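You operate a simulated robot arm through the tools that you are given. There is no shell and no other tool. Be economical: measure what you need, move in short steps, check, and stop when the job is done.

The job below is to be done with a simulated robot arm. You get a single attempt, and the scene is never put back.

Task
The grey cup turned over in the wash. Tip it out in the sink.
Fine: stand it on the drainer to be washed again; fold the purple flap up and stand the clean orange glass on the blue tray; the rack stays out.

The check looks at the end state, three seconds after you hand in, the way a careful person would. Anything else that was tipped, shoved, dropped, spilled or broken makes it a failure. Flat cloth is picked up by pressing the open fingertips on it (5 to 10 N) and closing them slowly along it; thin cloth reads only 2 to 8 mm in the jaws.

Robot
A 6-joint arm with a two-finger parallel gripper, fixed in place. Base frame: the origin is at the foot of the arm, x ahead of it, y to its left, z up; the work surface is at about z = 0.9. Readings come in m, degrees, newtons and seconds.
With the tool pointing down near the work surface it reaches from about 0.36 to 0.76 m from the base axis. Its first joint turns from -66.0 to 66.0 degrees. Payload 2.45 kg.
The tool frame sits at the grasp point between the pads (the TCP): z along the fingers, y along the line on which they close. The tips reach 0.024 m beyond it. Largest opening 0.068 m; finger width 0.017, thickness 0.01; the body of the gripper, 0.04 by 0.07 m, starts 0.041 m behind the TCP.
Orientation is told as [roll, pitch, yaw] about the base's x, y, z axes, in that order, counted from this pose: with the fingers straight down and closing along the base's y, the tool's x points along the base's -x, its y along +y and its z along -z.

Tools
- The arm moves only by the tool arm_command. Its argument "targets" is a list of rows, each a list of 7 numbers: the opening, from 0 (shut) to 1 (fully open), then the shift along the tool's x, y, z in cm, then the turn, a rotation vector about the tool's x, y, z in degrees. In form: [[fingers, x, y, z, wx, wy, wz], ...]. A call has 1 to 20 rows; each row is the pose to reach, as a shift and turn from the pose commanded when the call began, along the tool's axes at that moment. Rows are played at 5 a second. More than 0.05 m and 8.6 degrees between two rows, or a gripper value outside its range, and nothing of the call is played. Where a pose cannot be reached the arm comes as near as it can. A force on the tool above 40 N (or 10 N above the force at the start of the call, whichever is more), or a blocked arm, ends the call early, and 0.2 s more pass. Each finger travels about 0.108 m/s and halts on what it meets, pressing with about 44 N; the grip force reading is that of the motor and also rises with nothing between the fingers. The clock runs only during rows and for 0.2 s after the last one: add rows that repeat a pose to give the fingers time. The reply holds the time, the measured pose of the TCP, the force on the tool along the base axes, the opening and the grip force, in the units named above and with some noise, with the torque about the TCP (base axes, N m) and any sound that the robot's microphone picked up, and new pictures: "show" is both (left out), scene, wrist or none.
- Cameras (640 x 400 px; columns grow to the right, rows downward): "scene" is fixed at [0.1367, 0.4007, 1.4575]; the picture's right is [-0.95, -0.32, 0.00], its down [-0.20, 0.61, -0.76] and it looks along [0.24, -0.72, -0.65] (base axes); focal length 232 px, centre (320, 200). "wrist" rides on the gripper at [0.084, 0.011, -0.075] in the tool frame; the picture's right is [-0.13, 0.99, 0.00], its down [-0.60, -0.08, -0.79] and it looks along [-0.79, -0.10, 0.61] (tool axes); focal length 251 px, centre (320, 200). There is no depth. A picture from a camera that has moved, and an enlarged one, comes with that camera's place and axes in the base frame and with its lens.
- inspect(camera, box): a new picture of the part [left, top, right, bottom] of that camera's present view, enlarged. It takes no simulated time.
- close_job(): hands the job in; it is judged then, once.

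Go step by step. Nothing tells you positions but the pictures and the camera data: compare them with the known pose of the tool, close in by small moves and look again before you grip or let go. The budget is 120 turns and 200 pictures, counting those below and the enlarged ones. Unless the task says otherwise, let go and move clear before handing in, and close with one line.

The tools are called as name(argument=value, ...) on one line, values as JSON. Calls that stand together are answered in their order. arm_command: Moves the arm, as the interface text tells. Its arguments: {"type":"object","properties":{"targets":{"type":"array","items":{"type":"array","items":{"type":"number"}}},"show":{"type":"string","enum":["both","scene","wrist","none"]}},"required":["targets"]} The other tools are called the same way: inspect (camera, box) takes an enlarged picture of a part of a camera's view; close_job () hands the job in.

At the start:

```text
t: 0.0
eef_pos: [0.4128, -0.2342, 1.1715]
tcp_rot: [0.0, 0.0, 0.1]
contact_force: [-0.2, 0.0, -0.2]
wrist_torque: [-0.03, 0.0, 0.0]
width: 0.0678
finger_force: 0.0
```

scene: 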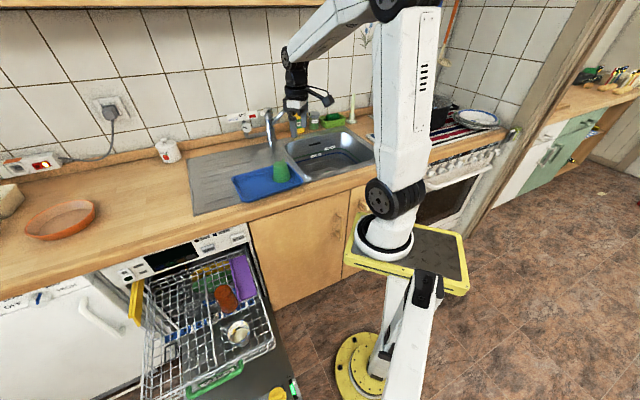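
wrist: 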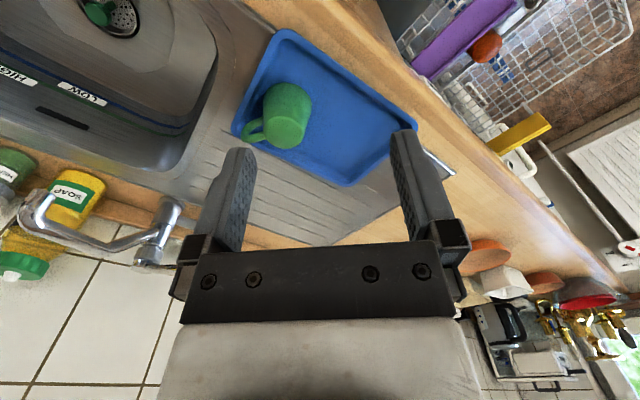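

I see a dishwasher rack pulled out at lower left with a purple flap, an orange glass and a grey/white cup in it; a blue tray with a green mug sits on the drainer next to the sink. I'll enlarge the rack and sink areas first.

inspect(camera="scene", box=[120, 220, 320, 400])

inspect(camera="scene", box=[180, 90, 400, 230])

inspect(camera="wrist", box=[380, 0, 640, 170])

```text
2.22 times, centred on (220, 310) of scene
camera zoom: at [0.1367, 0.4007, 1.4575], right [-0.95, -0.32, 0.0], down [-0.2, 0.61, -0.76], along [0.24, -0.72, -0.65], focal length 517 px, centre (542, -44)
```

zoom: 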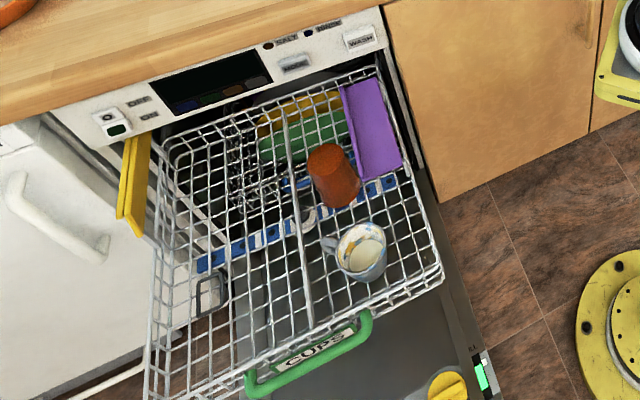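

```text
2.86 times, centred on (290, 160) of scene
camera zoom: at [0.1367, 0.4007, 1.4575], right [-0.95, -0.32, 0.0], down [-0.2, 0.61, -0.76], along [0.24, -0.72, -0.65], focal length 664 px, centre (406, 314)
```

zoom: 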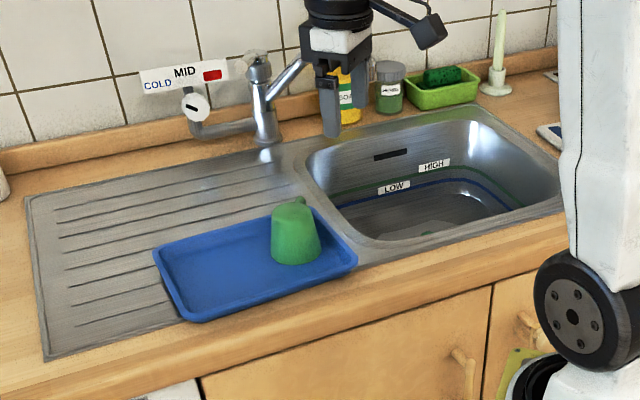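

```text
2.35 times, centred on (510, 85) of wrist
camera zoom: at [0.3294, -0.2229, 1.2475], right [0.13, 0.99, 0.0], down [0.6, -0.08, 0.79], along [0.79, -0.1, -0.61], focal length 592 px, centre (-127, 471)
```

zoom: 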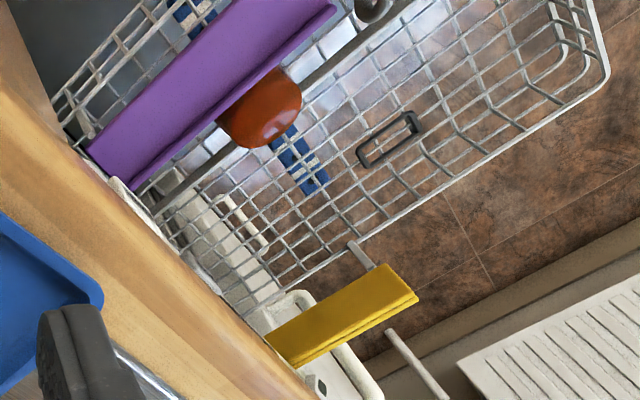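

The counter runs diagonally to the base frame (about 49°), the mug stands near (0.52, -0.27), and the rack is around (0.45, 0.22) and lower down. I'll swing over to look into the rack with the wrist camera.

arm_command(targets=[[1, 0, 4.75, 0, 0, 0, -3], [1, 0, 9.5, 0, 0, 0, -6], [1, 0, 14.25, 0, 0, 0, -9], [1, 0, 19, 0, 0, 0, -12], [1, 0, 23.75, 0, 0, 0, -15], [1, 0, 28.5, 0, 0, 0, -18], [1, 0.5, 33.25, 0, 0, 0, -21], [1, 1, 37, 0, 0, 0, -25], [1, 1, 37, 0, 0, 0, -25]])

```text
t: 2.0
eef_pos: [0.4013, 0.1377, 1.1682]
tcp_rot: [0.0, -0.1, 25.0]
contact_force: [-0.2, 0.2, 0.6]
wrist_torque: [-0.01, 0.0, 0.0]
width: 0.0679
finger_force: 0.1
camera wrist: at [0.3207, 0.1124, 1.2442], right [-0.3, 0.95, 0.0], down [0.58, 0.18, 0.79], along [0.76, 0.24, -0.61], focal length 251 px, centre (320, 200)
```

scene: 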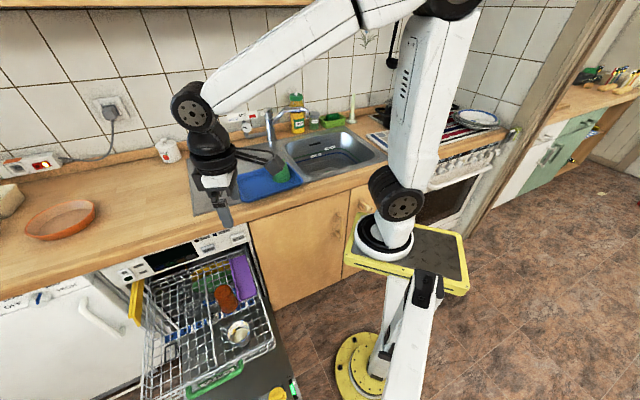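
wrist: 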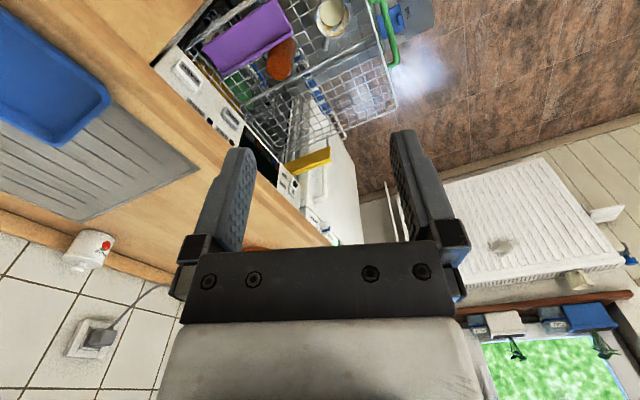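

The cup triangulates to about (0.495, 0.19, 0.62), with the glass and flap just behind it. I'll tilt the wrist so that the camera looks straight into the rack.

arm_command(targets=[[1, 0, 0.5, -1, 0, 8, 0], [1, 0, 1, -2, 0, 16, 0], [1, 0, 1.5, -3, 0, 24, 0], [1, 0, 2, -4, 0, 32, 0], [1, 0, 2, -4, 0, 38, 0], [1, 0, 2, -4, 0, 38, 0]], show="wrist")

```text
t: 3.4
eef_pos: [0.395, 0.1554, 1.2102]
tcp_rot: [0.0, 38.0, 25.1]
contact_force: [0.1, 0.4, -0.8]
wrist_torque: [0.01, -0.01, 0.03]
width: 0.068
finger_force: 0.0
camera wrist: at [0.3721, 0.1568, 1.3233], right [-0.33, 0.94, -0.08], down [0.91, 0.34, 0.25], along [0.26, 0.01, -0.96], focal length 251 px, centre (320, 200)
```

wrist: 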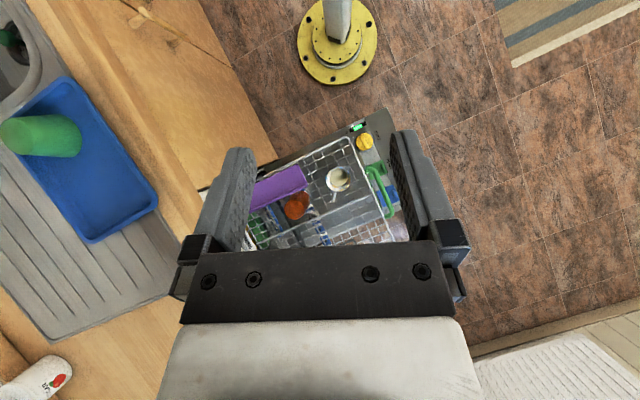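

inspect(camera="wrist", box=[230, 120, 410, 250])

inspect(camera="scene", box=[190, 240, 280, 360])

inspect(camera="wrist", box=[0, 60, 170, 250])

```text
3.08 times, centred on (320, 185) of wrist
camera zoom: at [0.3721, 0.1568, 1.3233], right [-0.33, 0.94, -0.08], down [0.91, 0.34, 0.25], along [0.26, 0.01, -0.96], focal length 774 px, centre (320, 246)
```

zoom: 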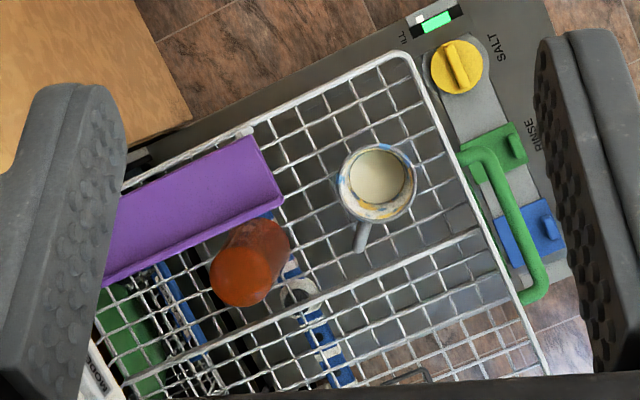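

```text
3.33 times, centred on (235, 300) of scene
camera zoom: at [0.1367, 0.4007, 1.4575], right [-0.95, -0.32, 0.0], down [-0.2, 0.61, -0.76], along [0.24, -0.72, -0.65], focal length 775 px, centre (603, -133)
```

zoom: 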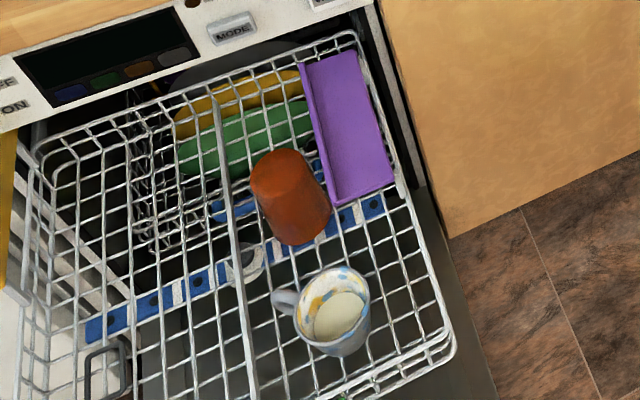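

```text
2.11 times, centred on (85, 155) of wrist
camera zoom: at [0.3721, 0.1568, 1.3233], right [-0.33, 0.94, -0.08], down [0.91, 0.34, 0.25], along [0.26, 0.01, -0.96], focal length 529 px, centre (815, 295)
```

zoom: 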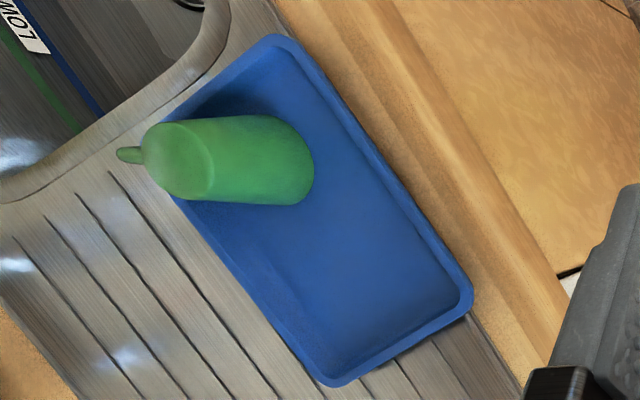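

The mug on the tray stands upside down, and the cup (rim about (0.485, 0.194, 0.638), ~69 mm wide, holding liquid) is too wide to straddle. The flap lies flat at z≈0.65 with its hinge on the base side. I'll lower the camera for a closer look.

arm_command(targets=[[1, -2.6, 0, 3.3, 0, 0, 0], [1, -5.2, 0, 6.6, 0, 0, 0], [1, -7.8, 0, 9.9, 0, 0, 0], [1, -10.4, 0, 13.2, 0, 0, 0], [1, -13, 0, 16.5, 0, 0, 0], [1, -15.4, 0, 19.7, 0, 0, 0], [1, -15.4, 0, 19.7, 0, 0, 0]], show="wrist")

```text
t: 5.0
eef_pos: [0.3972, 0.1548, 0.9606]
tcp_rot: [0.0, 38.0, 25.0]
contact_force: [-0.8, 0.4, 0.3]
wrist_torque: [0.0, 0.02, -0.01]
width: 0.0682
finger_force: 0.1
camera wrist: at [0.3742, 0.1558, 1.0724], right [-0.33, 0.94, -0.08], down [0.91, 0.34, 0.25], along [0.27, 0.01, -0.96], focal length 251 px, centre (320, 200)
```

wrist: 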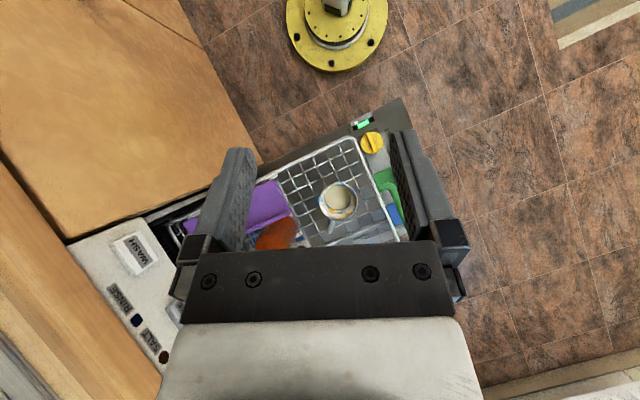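

inspect(camera="wrist", box=[170, 110, 420, 260])

```text
2.56 times, centred on (295, 185) of wrist
camera zoom: at [0.3742, 0.1558, 1.0724], right [-0.33, 0.94, -0.08], down [0.91, 0.34, 0.25], along [0.27, 0.01, -0.96], focal length 644 px, centre (384, 238)
```

zoom: 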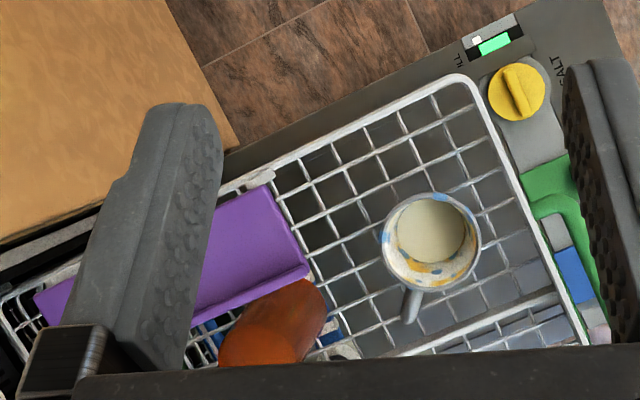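

The cup holds liquid about 2 cm below its rim, and its handle points along +x. I'll take the cup first, pinching its rim on the -y side, so I straighten the wrist and line it up above the cup.

arm_command(targets=[[1, 0, 0, 0, 0, -8, 0], [1, 0, 0, 0, 0, -16, 0], [1, 0, 0, 0, 0, -24, 0], [1, 0, 0, 0, 0, -32, 0], [1, 0, 0, 0, 0, -38, 0], [1, 0, 0, 0, 0, -38, 0]], show="none")

```text
t: 6.4
eef_pos: [0.3978, 0.1548, 0.9626]
tcp_rot: [0.1, -0.1, 25.0]
contact_force: [-0.7, 0.1, 0.7]
wrist_torque: [0.05, 0.01, -0.03]
width: 0.068
finger_force: 0.0
```

arm_command(targets=[[1, -2, -0.8, 4, 0, 0, 6], [1, -4, -1.6, 8, 0, 0, 12], [1, -6, -2.4, 12, 0, 0, 18], [1, -8.1, -3.1, 16, 0, 0, 25], [1, -8.1, -3.1, 16, 0, 0, 25]])

```text
t: 7.6
eef_pos: [0.484, 0.163, 0.8007]
tcp_rot: [-0.1, 0.0, -0.1]
contact_force: [0.2, 0.3, -0.2]
wrist_torque: [0.01, 0.03, 0.0]
width: 0.068
finger_force: 0.1
camera wrist: at [0.4, 0.1737, 0.8767], right [0.13, 0.99, 0.0], down [0.6, -0.08, 0.79], along [0.79, -0.1, -0.61], focal length 251 px, centre (320, 200)
```

scene: 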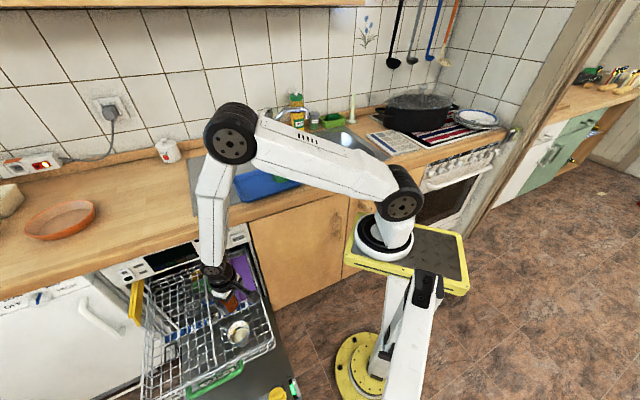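
wrist: 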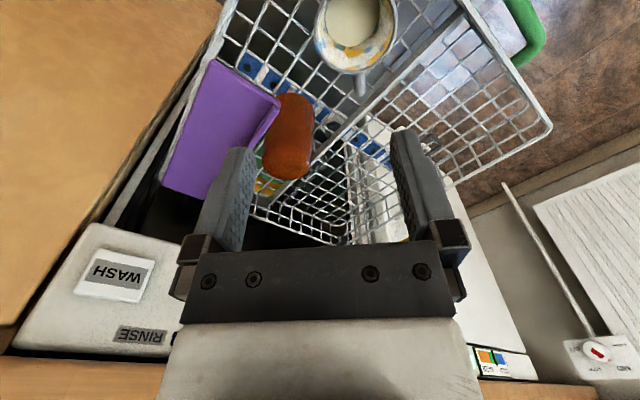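

inspect(camera="wrist", box=[270, 0, 430, 110])

inspect(camera="wrist", box=[150, 40, 340, 200])

inspect(camera="scene", box=[190, 240, 280, 360])

```text
3.64 times, centred on (350, 55) of wrist
camera zoom: at [0.4, 0.1737, 0.8767], right [0.13, 0.99, 0.0], down [0.6, -0.08, 0.79], along [0.79, -0.1, -0.61], focal length 914 px, centre (211, 727)
```

zoom: 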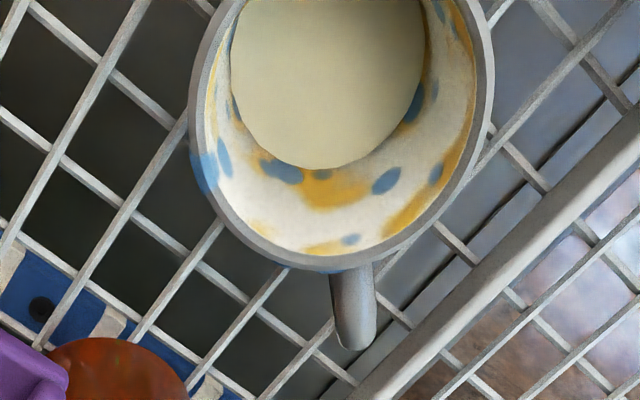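

```text
2.50 times, centred on (245, 120) of wrist
camera zoom: at [0.4, 0.1737, 0.8767], right [0.13, 0.99, 0.0], down [0.6, -0.08, 0.79], along [0.79, -0.1, -0.61], focal length 629 px, centre (508, 400)
```

zoom: 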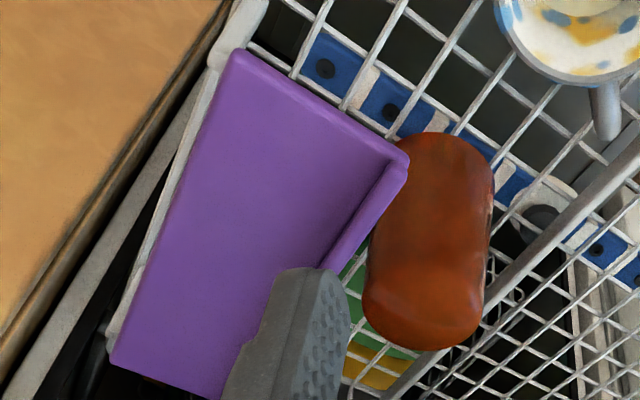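

```text
3.33 times, centred on (235, 300) of scene
camera zoom: at [0.1367, 0.4007, 1.4575], right [-0.95, -0.32, 0.0], down [-0.2, 0.61, -0.76], along [0.24, -0.72, -0.65], focal length 775 px, centre (603, -133)
```

zoom: 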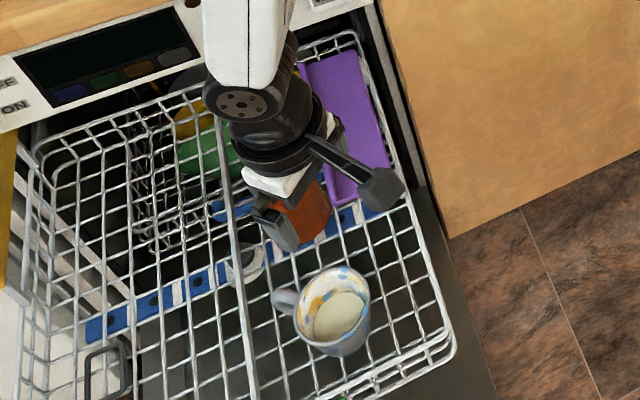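

Cup rim centre is about (0.482, 0.1935), so the wall on the -y side is at y≈0.161. I'll descend in steps over the rim and look before the fingers enter.

arm_command(targets=[[1, 0, -0.1, 4, 0, 0, 0], [1, 0, -0.1, 8, 0, 0, 0], [1, 0.1, -0.1, 11, 0, 0, 0], [1, 0.1, -0.1, 13, 0, 0, 0], [1, 0.1, -0.1, 13, 0, 0, 0]])

```text
t: 8.8
eef_pos: [0.4816, 0.1605, 0.6687]
tcp_rot: [0.1, 0.0, 0.0]
contact_force: [0.1, -0.9, -0.8]
wrist_torque: [0.02, -0.04, 0.01]
width: 0.0678
finger_force: 0.0
camera wrist: at [0.397, 0.1714, 0.7458], right [0.13, 0.99, 0.0], down [0.6, -0.08, 0.79], along [0.79, -0.1, -0.61], focal length 251 px, centre (320, 200)
```

scene: 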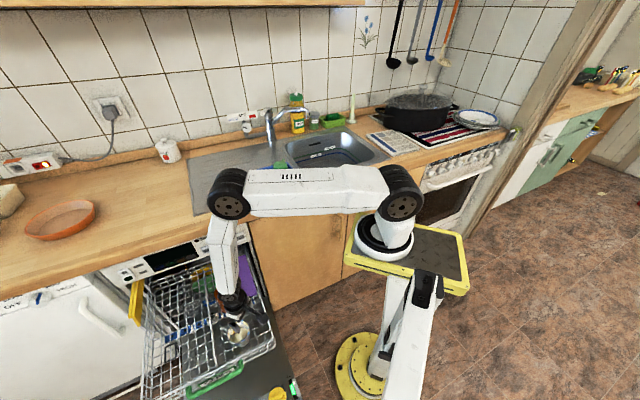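
wrist: 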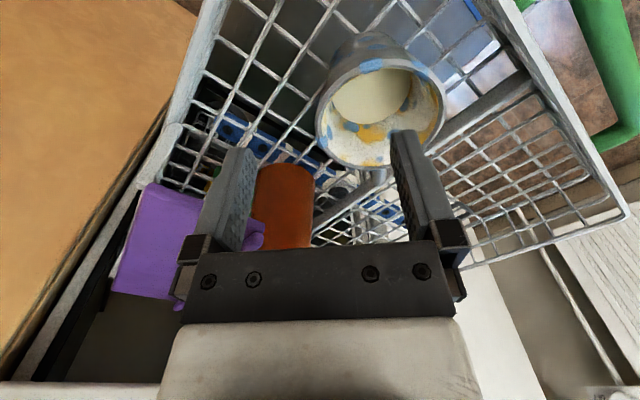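

inspect(camera="wrist", box=[290, 20, 470, 190])

inspect(camera="scene", box=[200, 280, 270, 360])

```text
2.35 times, centred on (380, 105) of wrist
camera zoom: at [0.397, 0.1714, 0.7458], right [0.13, 0.99, 0.0], down [0.6, -0.08, 0.79], along [0.79, -0.1, -0.61], focal length 592 px, centre (179, 424)
```

zoom: 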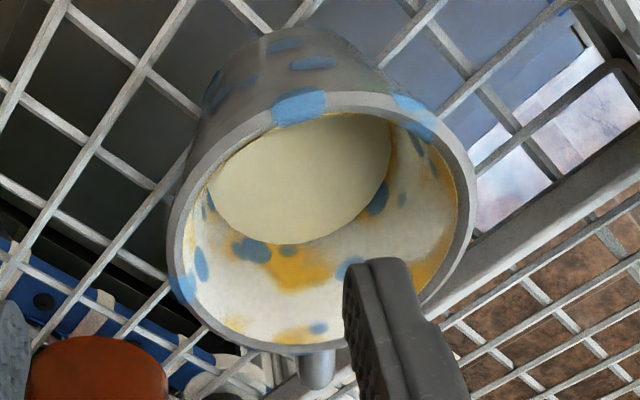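

```text
5.00 times, centred on (235, 320) of scene
camera zoom: at [0.1367, 0.4007, 1.4575], right [-0.95, -0.32, 0.0], down [-0.2, 0.61, -0.76], along [0.24, -0.72, -0.65], focal length 1163 px, centre (745, -400)
```

zoom: 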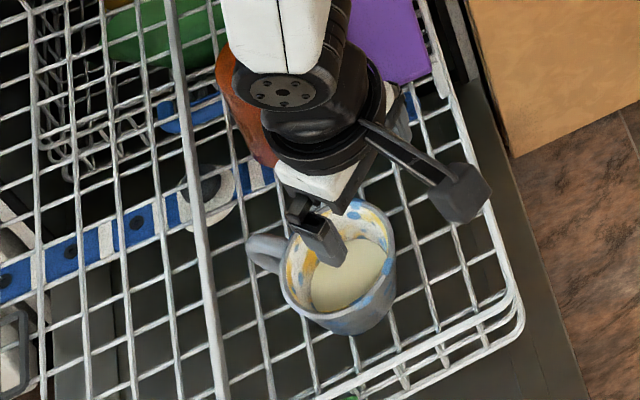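

The rim is at z≈0.631 and the fingers straddle the wall at y≈0.161. I'll descend 4.2 cm and then close slowly on the wall.

arm_command(targets=[[1, -0.2, 0, 1.5, 0, 0, 0], [1, -0.2, 0, 3, 0, 0, 0], [1, -0.2, 0, 4.2, 0, 0, 0], [1, -0.2, 0, 4.2, 0, 0, 0]])

```text
t: 9.8
eef_pos: [0.4835, 0.16, 0.6292]
tcp_rot: [0.0, 0.0, 0.0]
contact_force: [-0.9, 0.3, 0.3]
wrist_torque: [0.02, -0.04, -0.02]
width: 0.0681
finger_force: 0.0
camera wrist: at [0.3989, 0.171, 0.7049], right [0.13, 0.99, 0.0], down [0.6, -0.08, 0.79], along [0.79, -0.1, -0.61], focal length 251 px, centre (320, 200)
```

scene: 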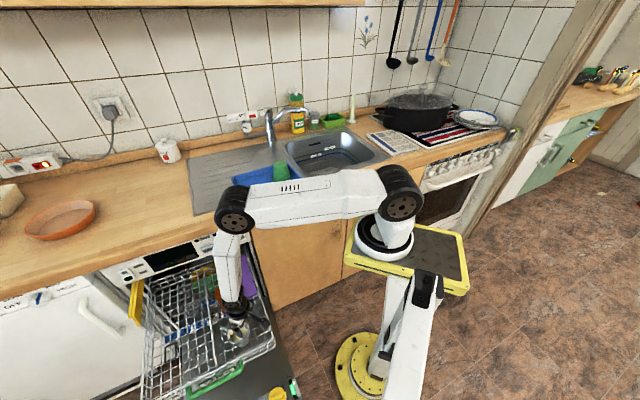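
wrist: 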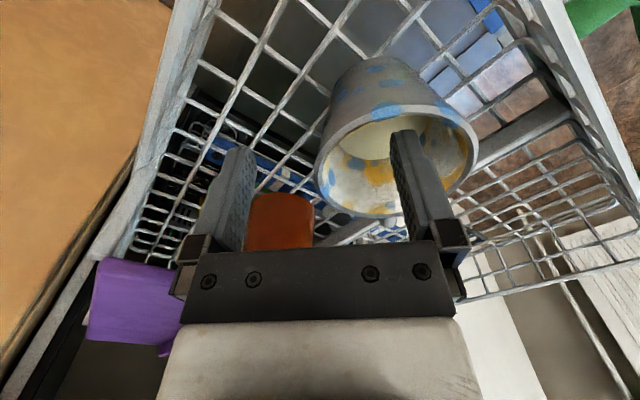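

arm_command(targets=[[0.8, 0, 0, 0.3, 0, 0, 0], [0.6, 0, 0, 0.3, 0, 0, 0], [0.45, 0, 0, 0.3, 0, 0, 0], [0.3, 0, 0, 0.3, 0, 0, 0], [0.2, 0, 0, 0.3, 0, 0, 0], [0.1, 0, 0, 0.3, 0, 0, 0], [0, 0, 0, 0.3, 0, 0, 0], [0, 0, 0, 0.3, 0, 0, 0], [0, 0, 0, 0.3, 0, 0, 0]])

```text
t: 11.8
eef_pos: [0.4844, 0.1601, 0.6266]
tcp_rot: [0.0, -0.1, 0.1]
contact_force: [-1.6, -0.4, 11.5]
wrist_torque: [0.55, -0.06, 0.09]
width: 0.006
finger_force: 28.7
camera wrist: at [0.3985, 0.1715, 0.7027], right [0.13, 0.99, 0.0], down [0.6, -0.08, 0.79], along [0.79, -0.1, -0.61], focal length 251 px, centre (320, 200)
```

scene: 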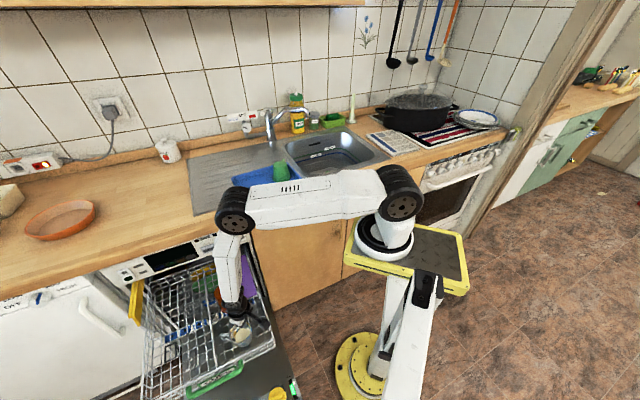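
wrist: 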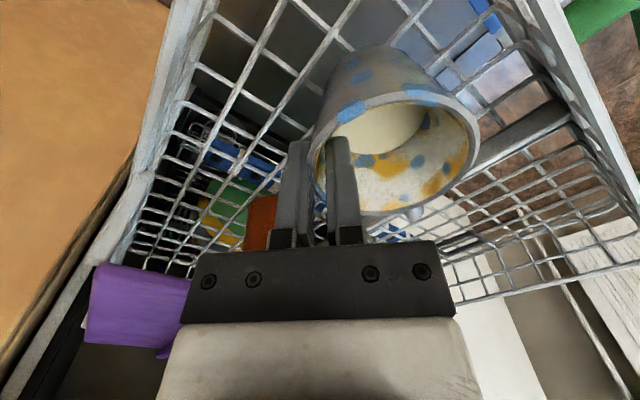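

The rim is gripped (6 mm). I'll lift it gently a few centimetres and check that it hangs level.

arm_command(targets=[[0, 0, 0, -0.5, 0, 0, 0], [0, 0, 0, -1.2, 0, 0, 0], [0, 0, 0, -2.2, 0, 0, 0], [0, 0, 0, -3.5, 0, 0, 0], [0, 0, 0, -5, 0, 0, 0], [0, 0, 0, -5, 0, 0, 0]])

```text
t: 13.2
eef_pos: [0.4829, 0.1584, 0.6776]
tcp_rot: [-0.1, 0.1, 0.0]
contact_force: [0.2, 0.4, -2.7]
wrist_torque: [-0.03, 0.04, 0.0]
width: 0.0036
finger_force: 26.8
camera wrist: at [0.3982, 0.1692, 0.7532], right [0.13, 0.99, 0.0], down [0.6, -0.08, 0.79], along [0.79, -0.1, -0.61], focal length 251 px, centre (320, 200)
```

scene: 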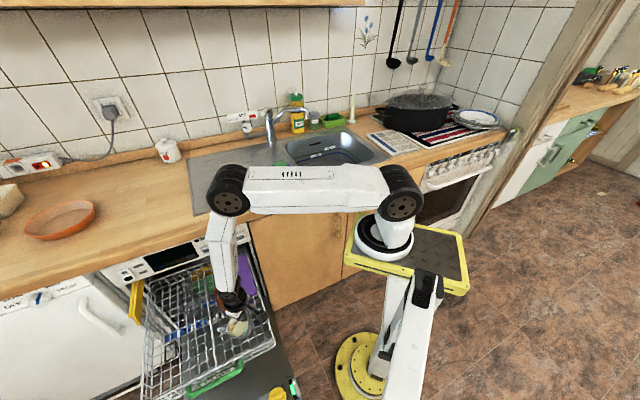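
wrist: 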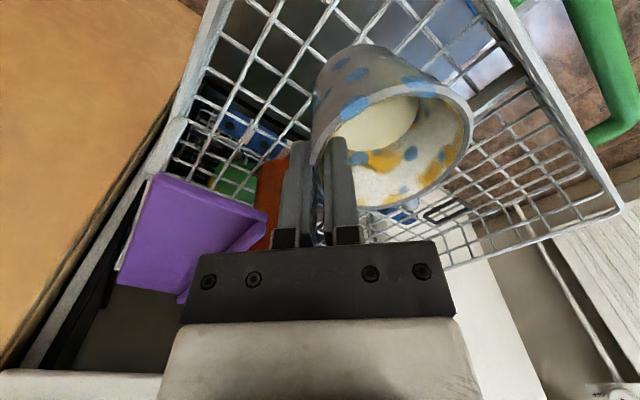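

inspect(camera="wrist", box=[260, 20, 490, 220])

inspect(camera="scene", box=[200, 270, 270, 350])

```text
2.00 times, centred on (375, 120) of wrist
camera zoom: at [0.3982, 0.1692, 0.7532], right [0.13, 0.99, 0.0], down [0.6, -0.08, 0.79], along [0.79, -0.1, -0.61], focal length 503 px, centre (210, 360)
```

zoom: 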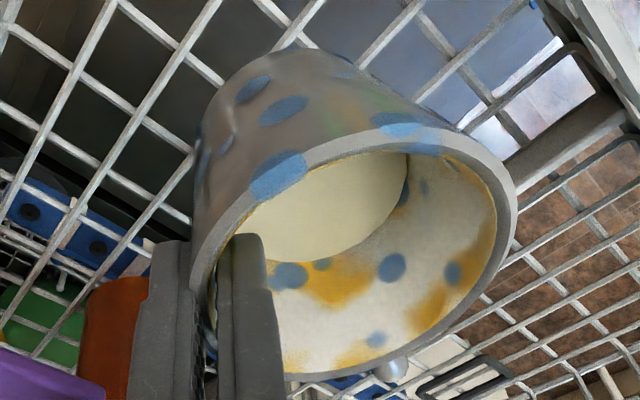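

```text
5.00 times, centred on (235, 310) of scene
camera zoom: at [0.1368, 0.4007, 1.4575], right [-0.95, -0.32, 0.0], down [-0.2, 0.61, -0.76], along [0.24, -0.72, -0.65], focal length 1163 px, centre (745, -350)
```

zoom: 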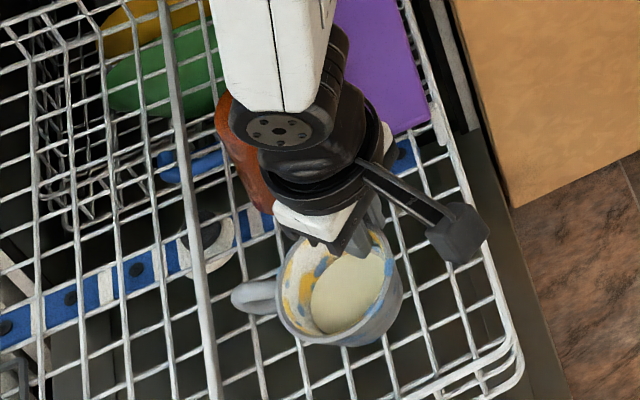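

The cup is held with about 2.7 N of weight and its mouth leaning some 8–10° toward +y. I'll counter-roll by 8° and raise it slowly above counter height.

arm_command(targets=[[0, 0, 0, -1, -2, 0, 0], [0, 0, 0, -2.5, -4, 0, 0], [0, 0, 0, -5, -6, 0, 0], [0, 0, 0, -7.5, -8, 0, 0], [0, 0, 0, -10.5, -8, 0, 0], [0, 0, 0, -13.5, -8, 0, 0], [0, 0, 0, -16.5, -8, 0, 0], [0, 0, 0, -19.5, -8, 0, 0], [0, 0, 0, -22.5, -8, 0, 0], [0, 0, 0, -25.5, -8, 0, 0], [0, 0, 0, -28.5, -8, 0, 0], [0, 0, 0, -31.5, -8, 0, 0], [0, 0, 0, -34.5, -8, 0, 0], [0, 0, 0, -37.5, -8, 0, 0], [0, 0, 0, -40.5, -8, 0, 0], [0, 0, 0, -43, -8, 0, 0], [0, 0, 0, -44.5, -8, 0, 0], [0, 0, 0, -45, -8, 0, 0], [0, 0, 0, -45, -8, 0, 0]])

```text
t: 17.2
eef_pos: [0.4844, 0.1604, 1.127]
tcp_rot: [8.0, 0.0, 0.0]
contact_force: [-1.2, -0.1, -1.9]
wrist_torque: [-0.08, 0.02, 0.01]
width: 0.0035
finger_force: 27.6
camera wrist: at [0.3997, 0.1595, 1.2043], right [0.13, 0.98, 0.14], down [0.6, -0.19, 0.77], along [0.79, -0.02, -0.62], focal length 251 px, centre (320, 200)
```

scene: 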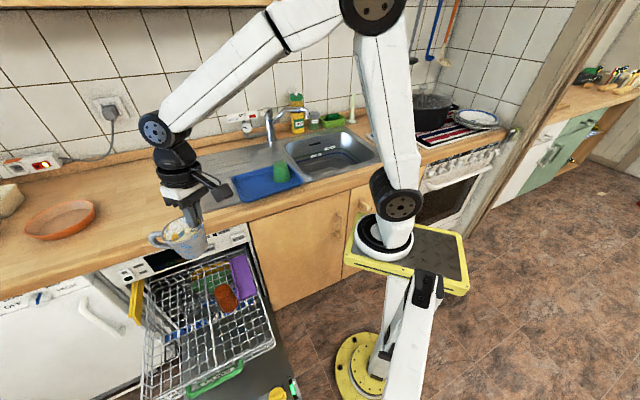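
wrist: 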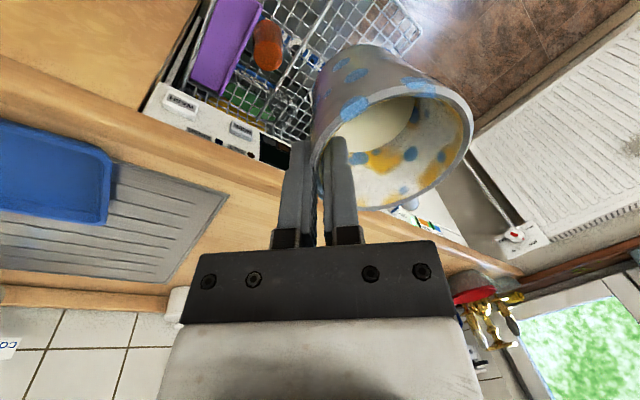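

The cup is level enough and well clear. Next I carry it slowly at z≈1.13 toward the sink, first half of the way.

arm_command(targets=[[0, 0.06, -0.52, -0.07, 0, 0, 0], [0, 0.18, -1.56, -0.22, 0, 0, 0], [0, 0.36, -3.12, -0.44, 0, 0, 0], [0, 0.58, -5.02, -0.71, 0, 0, 0], [0, 0.82, -7.1, -1.0, 0, 0, 0], [0, 1.06, -9.18, -1.29, 0, 0, 0], [0, 1.3, -11.26, -1.58, 0, 0, 0], [0, 1.54, -13.34, -1.87, 0, 0, 0], [0, 1.78, -15.42, -2.17, 0, 0, 0], [0, 2.02, -17.5, -2.46, 0, 0, 0], [0, 2.26, -19.58, -2.75, 0, 0, 0], [0, 2.5, -21.66, -3.04, 0, 0, 0], [0, 2.74, -23.74, -3.34, 0, 0, 0], [0, 2.98, -25.81, -3.63, 0, 0, 0], [0, 3.22, -27.89, -3.92, 0, 0, 0], [0, 3.48, -30.15, -4.24, 0, 0, 0], [0, 3.76, -32.57, -4.58, 0, 0, 0], [0, 4, -34.65, -4.87, 0, 0, 0]], show="scene")

```text
t: 21.0
eef_pos: [0.4444, -0.1902, 1.1266]
tcp_rot: [8.0, 0.0, 0.0]
contact_force: [-0.7, -0.6, -2.5]
wrist_torque: [-0.06, 0.03, -0.01]
width: 0.0036
finger_force: 27.3
```

scene: 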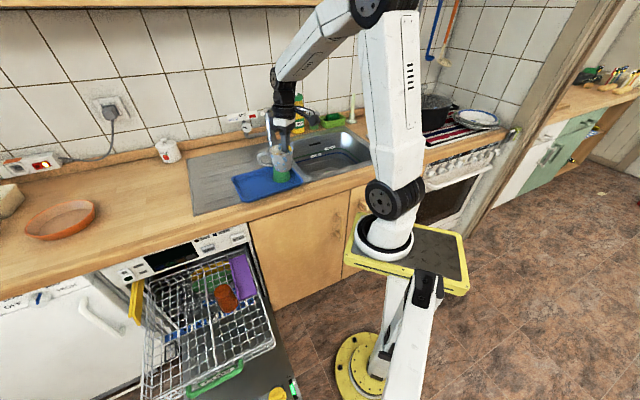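

arm_command(targets=[[0, 0.08, -0.52, -0.07, 0, 0.1, -0.5], [0, 0.24, -1.56, -0.22, 0, 0.2, -1.6], [0, 0.49, -3.12, -0.44, 0, 0.45, -3.2], [0, 0.78, -5.02, -0.71, 0, 0.7, -5.2], [0, 1.1, -7.1, -1.0, 0, 1.0, -7.3], [0, 1.43, -9.18, -1.29, 0, 1.3, -9.4], [0, 1.75, -11.26, -1.58, 0, 1.6, -11.6], [0, 2.08, -13.34, -1.87, 0, 1.9, -13.7], [0, 2.4, -15.42, -2.17, 0, 2.2, -15.8], [0, 2.73, -17.5, -2.46, 0, 2.5, -18], [0, 3.05, -19.58, -2.75, 0, 2.8, -20.1], [0, 3.38, -21.66, -3.04, 0, 3.1, -22.3], [0, 3.7, -23.74, -3.34, 0, 3.4, -24.4], [0, 4.02, -25.81, -3.63, 0, 3.7, -26.5], [0, 4.35, -27.89, -3.92, 0, 4.0, -28.7], [0, 4.7, -30.15, -4.24, 0, 4.35, -31], [0, 5.08, -32.57, -4.58, 0, 4.7, -33.5], [0, 5.4, -34.65, -4.87, 0, 5, -35.6], [0, 5.4, -34.65, -4.87, 0, 5, -35.6]])

```text
t: 25.0
eef_pos: [0.3901, -0.5398, 1.1251]
tcp_rot: [8.0, -0.1, 36.0]
contact_force: [0.5, -0.3, -2.7]
wrist_torque: [-0.04, -0.06, -0.01]
width: 0.0035
finger_force: 27.0
camera wrist: at [0.3216, -0.589, 1.2023], right [-0.47, 0.87, 0.14], down [0.6, 0.2, 0.77], along [0.65, 0.45, -0.62], focal length 251 px, centre (320, 200)
```

scene: 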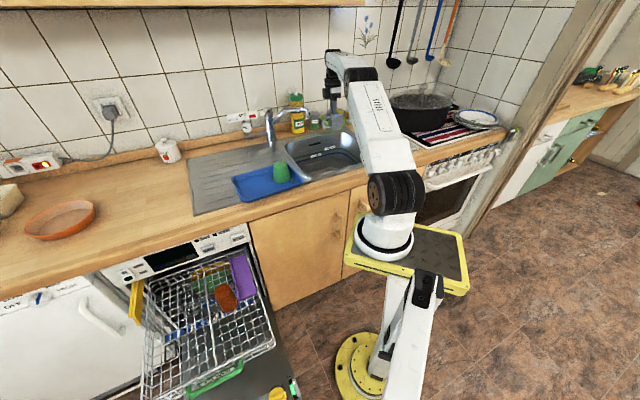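
wrist: 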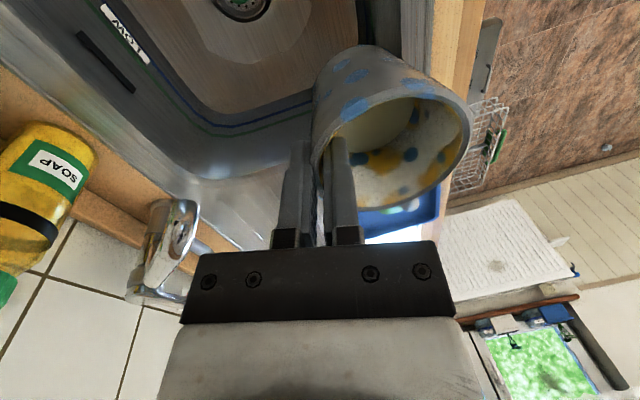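

The cup is above the sink (drain near (0.43, -0.58)). I'll shift 4 cm outward, lower 6 cm and begin tilting so that the free side of the rim goes down.

arm_command(targets=[[0, 0, -1.2, 1.35, 0, 0, 0], [0, 0, -2.4, 2.7, 0, 0, 0], [0, 0, -3.6, 4.05, 0, 0, 0], [0, 0, -4.8, 5.4, 0, 0, 0], [0, 0, -4.8, 5.4, 4, 0, 0], [0, 0, -4.8, 5.4, 9, 0, 0], [0, 0, -4.8, 5.4, 14, 0, 0], [0, 0, -4.8, 5.4, 19, 0, 0], [0, 0, -4.8, 5.4, 24, 0, 0], [0, 0, -4.8, 5.4, 29, 0, 0], [0, 0, -4.8, 5.4, 34, 0, 0], [0, 0, -4.8, 5.4, 38, 0, 0], [0, 0, -4.8, 5.4, 38, 0, 0]])

```text
t: 27.8
eef_pos: [0.4596, -0.6544, 1.1035]
tcp_rot: [-30.2, 0.1, 36.1]
contact_force: [0.7, -0.2, -1.8]
wrist_torque: [-0.01, 0.05, 0.03]
width: 0.0034
finger_force: 27.3
out of reach, approached as far as the arm can: row 3, 4, 6, 7, 8, 9, 10, 11, 12, 13
camera wrist: at [0.3627, -0.666, 1.1639], right [-0.4, 0.77, -0.5], down [0.3, 0.62, 0.73], along [0.87, 0.14, -0.48], focal length 251 px, centre (320, 200)
```

scene: 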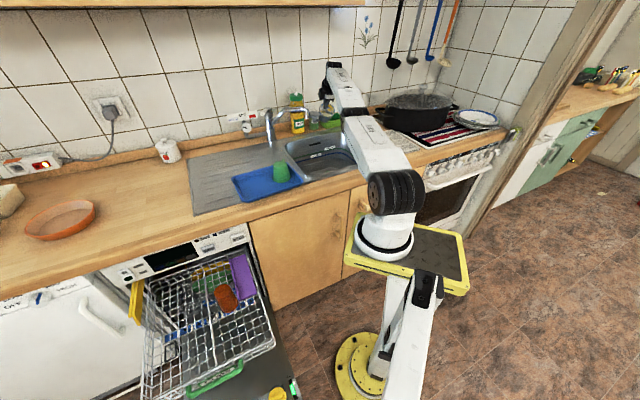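
wrist: 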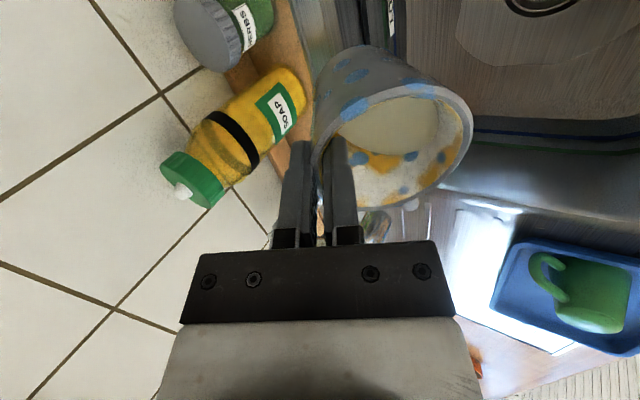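

The wrist cannot tilt outward past the forearm line, so the arm strayed, though it stayed over the sink. I'll level the cup again and return, then tilt sideways instead.

arm_command(targets=[[0, 0, 0, 0, -5, 0, 0], [0, 0, 0, 0, -11, 0, 0], [0, 0, 0, 0, -17, 0, 0], [0, 0, 0.1, -1, -23, 0, 0], [0, 0, 0.15, -2.5, -29, 0, 0], [0, 0, 0.25, -4, -34, 0, 0], [0, 0, 0.35, -5.6, -38, 0, 0], [0, 0, 0.46, -7.2, -38, 0, 0], [0, 0, 0.46, -7.2, -38, 0, 0], [0, 0, 0.46, -7.2, -38, 0, 0]])

```text
t: 30.0
eef_pos: [0.3945, -0.5526, 1.1284]
tcp_rot: [8.0, -0.1, 36.0]
contact_force: [-0.3, -0.2, -2.8]
wrist_torque: [-0.06, -0.02, 0.01]
width: 0.0037
finger_force: 27.6
out of reach, approached as far as the arm can: row 1, 2, 3, 4, 5, 6, 7, 8, 9, 10
camera wrist: at [0.3266, -0.6024, 1.2051], right [-0.47, 0.87, 0.14], down [0.6, 0.2, 0.77], along [0.65, 0.45, -0.62], focal length 251 px, centre (320, 200)
```

scene: 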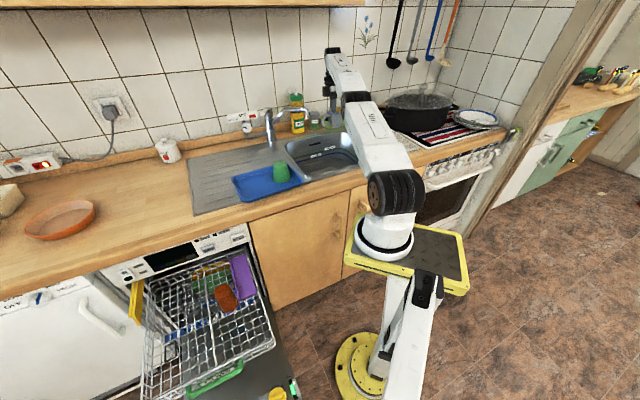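
wrist: 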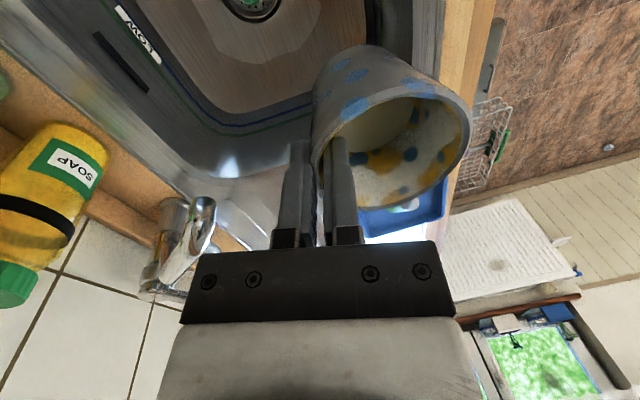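

arm_command(targets=[[0, 0, 0.6, 0.4, 0, -1, 7], [0, 0, 1.2, 0.8, 0, -2, 14], [0, 0, 1.8, 1.2, 0, -3.1, 22], [0, 0, 2.4, 1.6, 0, -4.2, 30], [0, 0, 3.0, 2.0, 0, -5.3, 38], [0, 0, 3.7, 2.5, 0, -6.5, 46], [0, 0, 3.7, 2.5, 0, -7.6, 54], [0, 0, 3.7, 2.5, 0, -8.7, 62], [0, 0, 3.7, 2.5, 0, -9.8, 70], [0, 0, 3.7, 2.5, 0, -11, 78], [0, 0, 3.7, 2.5, 0, -12, 85], [0, 0, 3.7, 2.5, 0, -12.5, 89.1], [0, 0, 3.7, 2.5, 0, -12.5, 89.1]])

```text
t: 32.8
eef_pos: [0.3885, -0.5055, 1.1101]
tcp_rot: [7.9, 0.0, -54.0]
contact_force: [-0.2, 0.2, -1.9]
wrist_torque: [0.01, 0.07, -0.01]
width: 0.0036
finger_force: 27.2
out of reach, approached as far as the arm can: row 5, 6, 7, 8, 9, 10, 11, 12, 13
camera wrist: at [0.3384, -0.4377, 1.187], right [0.87, 0.47, 0.14], down [0.2, -0.6, 0.77], along [0.45, -0.65, -0.62], focal length 251 px, centre (320, 200)
```

scene: 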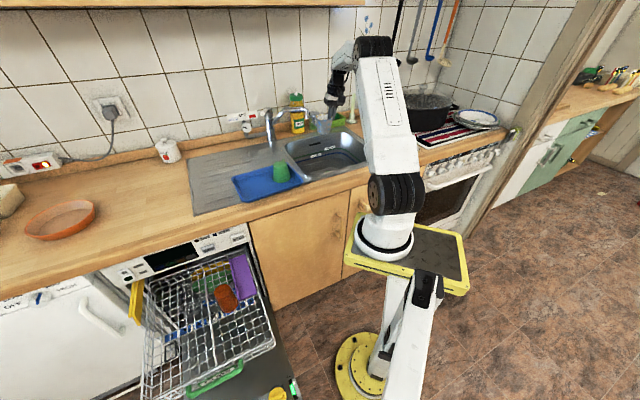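
wrist: 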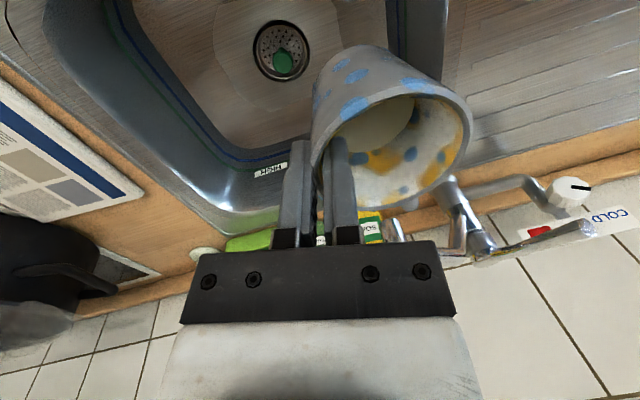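

The joint-1 limit is what stops me near azimuth -54°. Tilting the tips to the right moves the wrist left and away from that limit, so I tilt the cup sideways now and check it.

arm_command(targets=[[0, 0, 0, 0, 4, 0, 0], [0, 0, 0, 0, 9, 0, 0], [0, 0, 0, 0, 14, 0, 0], [0, 0, -0.7, -0.1, 20, 0, 0], [0, 0, -1.4, -0.2, 26, 0, 0], [0, 0, -2.1, -0.3, 32, 0, 0], [0, 0, -2.8, -0.4, 36, 0, 0], [0, 0, -3, -0.4, 40, 0, 0], [0, 0, -3, -0.4, 40, 0, 0]])

```text
t: 34.8
eef_pos: [0.3623, -0.5227, 1.1097]
tcp_rot: [-32.2, 0.2, -54.1]
contact_force: [-0.5, -0.2, -3.1]
wrist_torque: [0.02, 0.02, -0.01]
width: 0.0037
finger_force: 27.5
camera wrist: at [0.3516, -0.4265, 1.1685], right [0.76, 0.39, -0.53], down [0.64, -0.28, 0.71], along [0.13, -0.88, -0.46], focal length 251 px, centre (320, 200)
```

scene: 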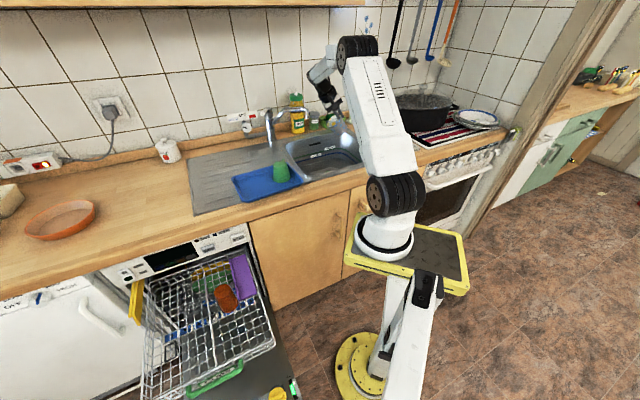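
wrist: 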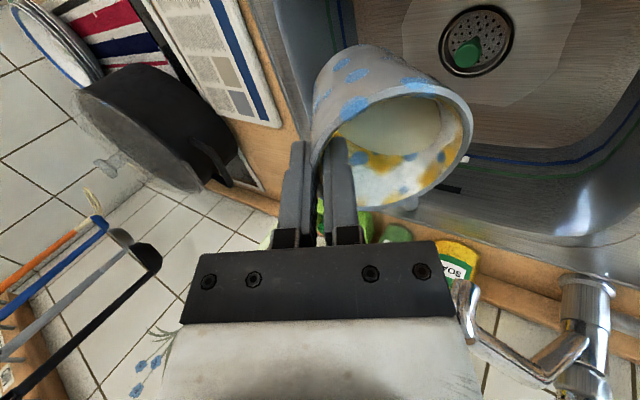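

arm_command(targets=[[0, 0, 0, 0, 5, 0, 0], [0, 0, 0, 0, 10, 0, 0], [0, 0, 0, 0, 15, 0, 0], [0, 0, 0, 0, 20, 0, 0], [0, 0, 0, 0, 25, 0, 0], [0, 0, 0, 0, 30, 0, 0], [0, 0, 0, 0, 35, 0, 0], [0, 0, 0, 0, 40, 0, 0], [0, 0, 0, 0, 40, 0, 0]])

```text
t: 36.8
eef_pos: [0.3626, -0.5227, 1.1095]
tcp_rot: [-72.1, 0.0, -54.0]
contact_force: [-0.7, 0.7, -1.7]
wrist_torque: [0.04, -0.03, -0.03]
width: 0.0036
finger_force: 27.8
camera wrist: at [0.3736, -0.4122, 1.1232], right [0.32, 0.07, -0.94], down [0.95, -0.06, 0.32], along [-0.03, -1.0, -0.09], focal length 251 px, centre (320, 200)
```

scene: 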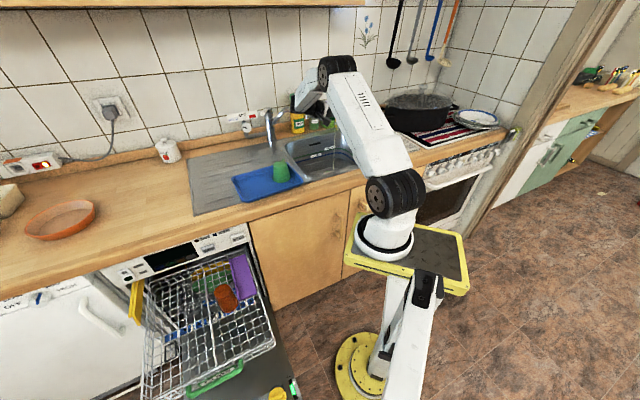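
wrist: 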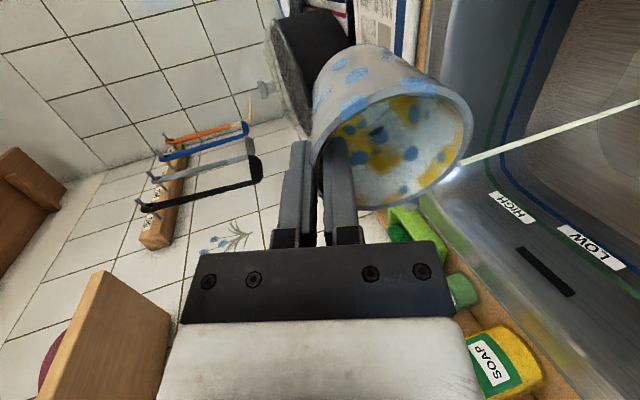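

The liquid is pouring into the sink in a stream. I'll keep tilting to drain the cup completely.

arm_command(targets=[[0, 0, 0, 0, 4, 0, 0], [0, 0, 0, 0, 8, 0, 0], [0, 0, 0, 0, 13, 0, 0], [0, 0, 0, 0, 18, 0, 0], [0, 0, 0, 0, 23, 0, 0], [0, 0, 0, 0, 28, 0, 0], [0, 0, 0, 0, 33, 0, 0], [0, 0, 0, 0, 38, 0, 0], [0, 0, 0, 0, 43, 0, 0], [0, 0, 0, 0, 48, 0, 0], [0, 0, 0, 0, 48, 0, 0], [0, 0, 0, 0, 48, 0, 0], [0, 0, 0, 0, 48, 0, 0]])

```text
t: 39.6
eef_pos: [0.3638, -0.5239, 1.1104]
tcp_rot: [-120.0, 0.0, -54.1]
contact_force: [0.7, 0.3, -1.9]
wrist_torque: [0.02, -0.07, 0.01]
width: 0.0036
finger_force: 27.4
camera wrist: at [0.3607, -0.4211, 1.0645], right [-0.33, -0.4, -0.86], down [0.94, -0.06, -0.33], along [0.08, -0.92, 0.39], focal length 251 px, centre (320, 200)
```

scene: 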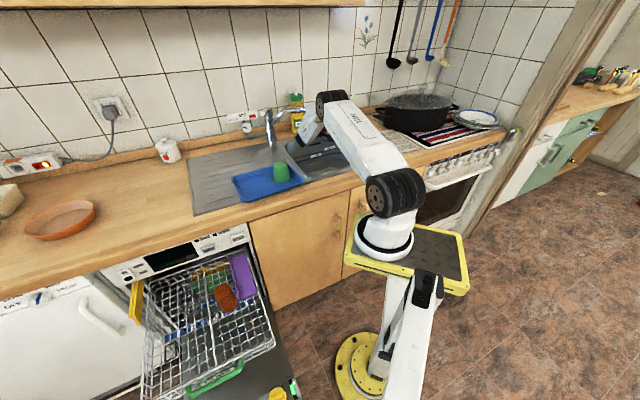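
wrist: 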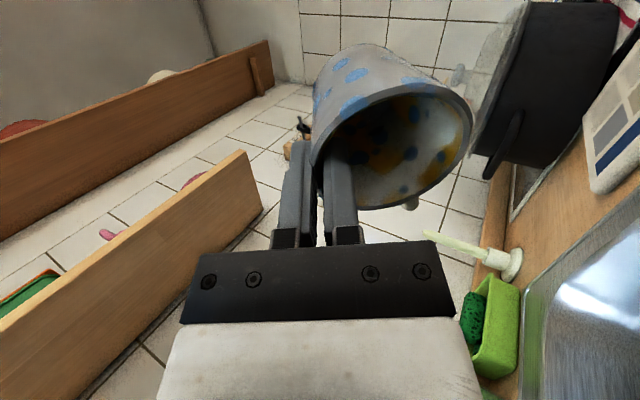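

The cup is empty. I'll bring it upright again by retracing the tilt.

arm_command(targets=[[0, 0, 0, 0, -8, 0, 0], [0, 0, 0, 0, -16, 0, 0], [0, 0, 0, 0, -24, 0, 0], [0, 0, 0, 0, -32, 0, 0], [0, 0, 0, 0, -40, 0, 0], [0, 0, 0, 0, -48, 0, 0], [0, 0, 0, 0, -56, 0, 0], [0, 0, 0, 0, -64, 0, 0], [0, 0, 0, 0, -72, 0, 0], [0, 0, 0, 0, -80, 0, 0], [0, 0, 0, 0, -88, 0, 0], [0, 0, 0, 0, -90, 0, 0]])

```text
t: 42.2
eef_pos: [0.3623, -0.5223, 1.1106]
tcp_rot: [-29.9, 0.0, -54.1]
contact_force: [0.1, -0.4, -1.4]
wrist_torque: [0.02, -0.01, 0.06]
width: 0.0038
finger_force: 26.9
camera wrist: at [0.3508, -0.428, 1.1708], right [0.77, 0.4, -0.49], down [0.62, -0.3, 0.73], along [0.15, -0.87, -0.48], focal length 251 px, centre (320, 200)
```

scene: 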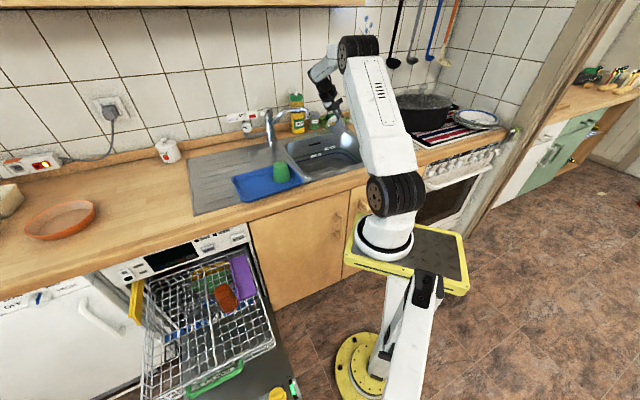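
wrist: 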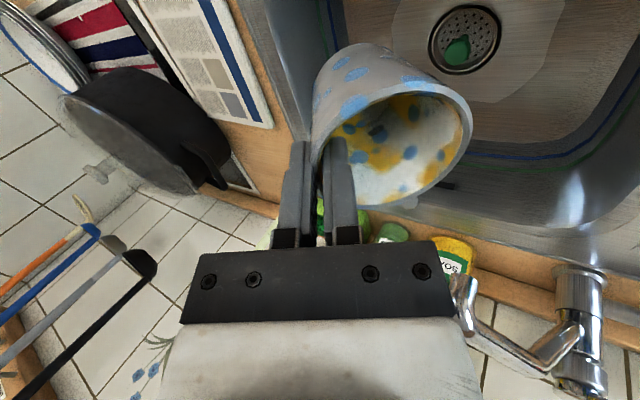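

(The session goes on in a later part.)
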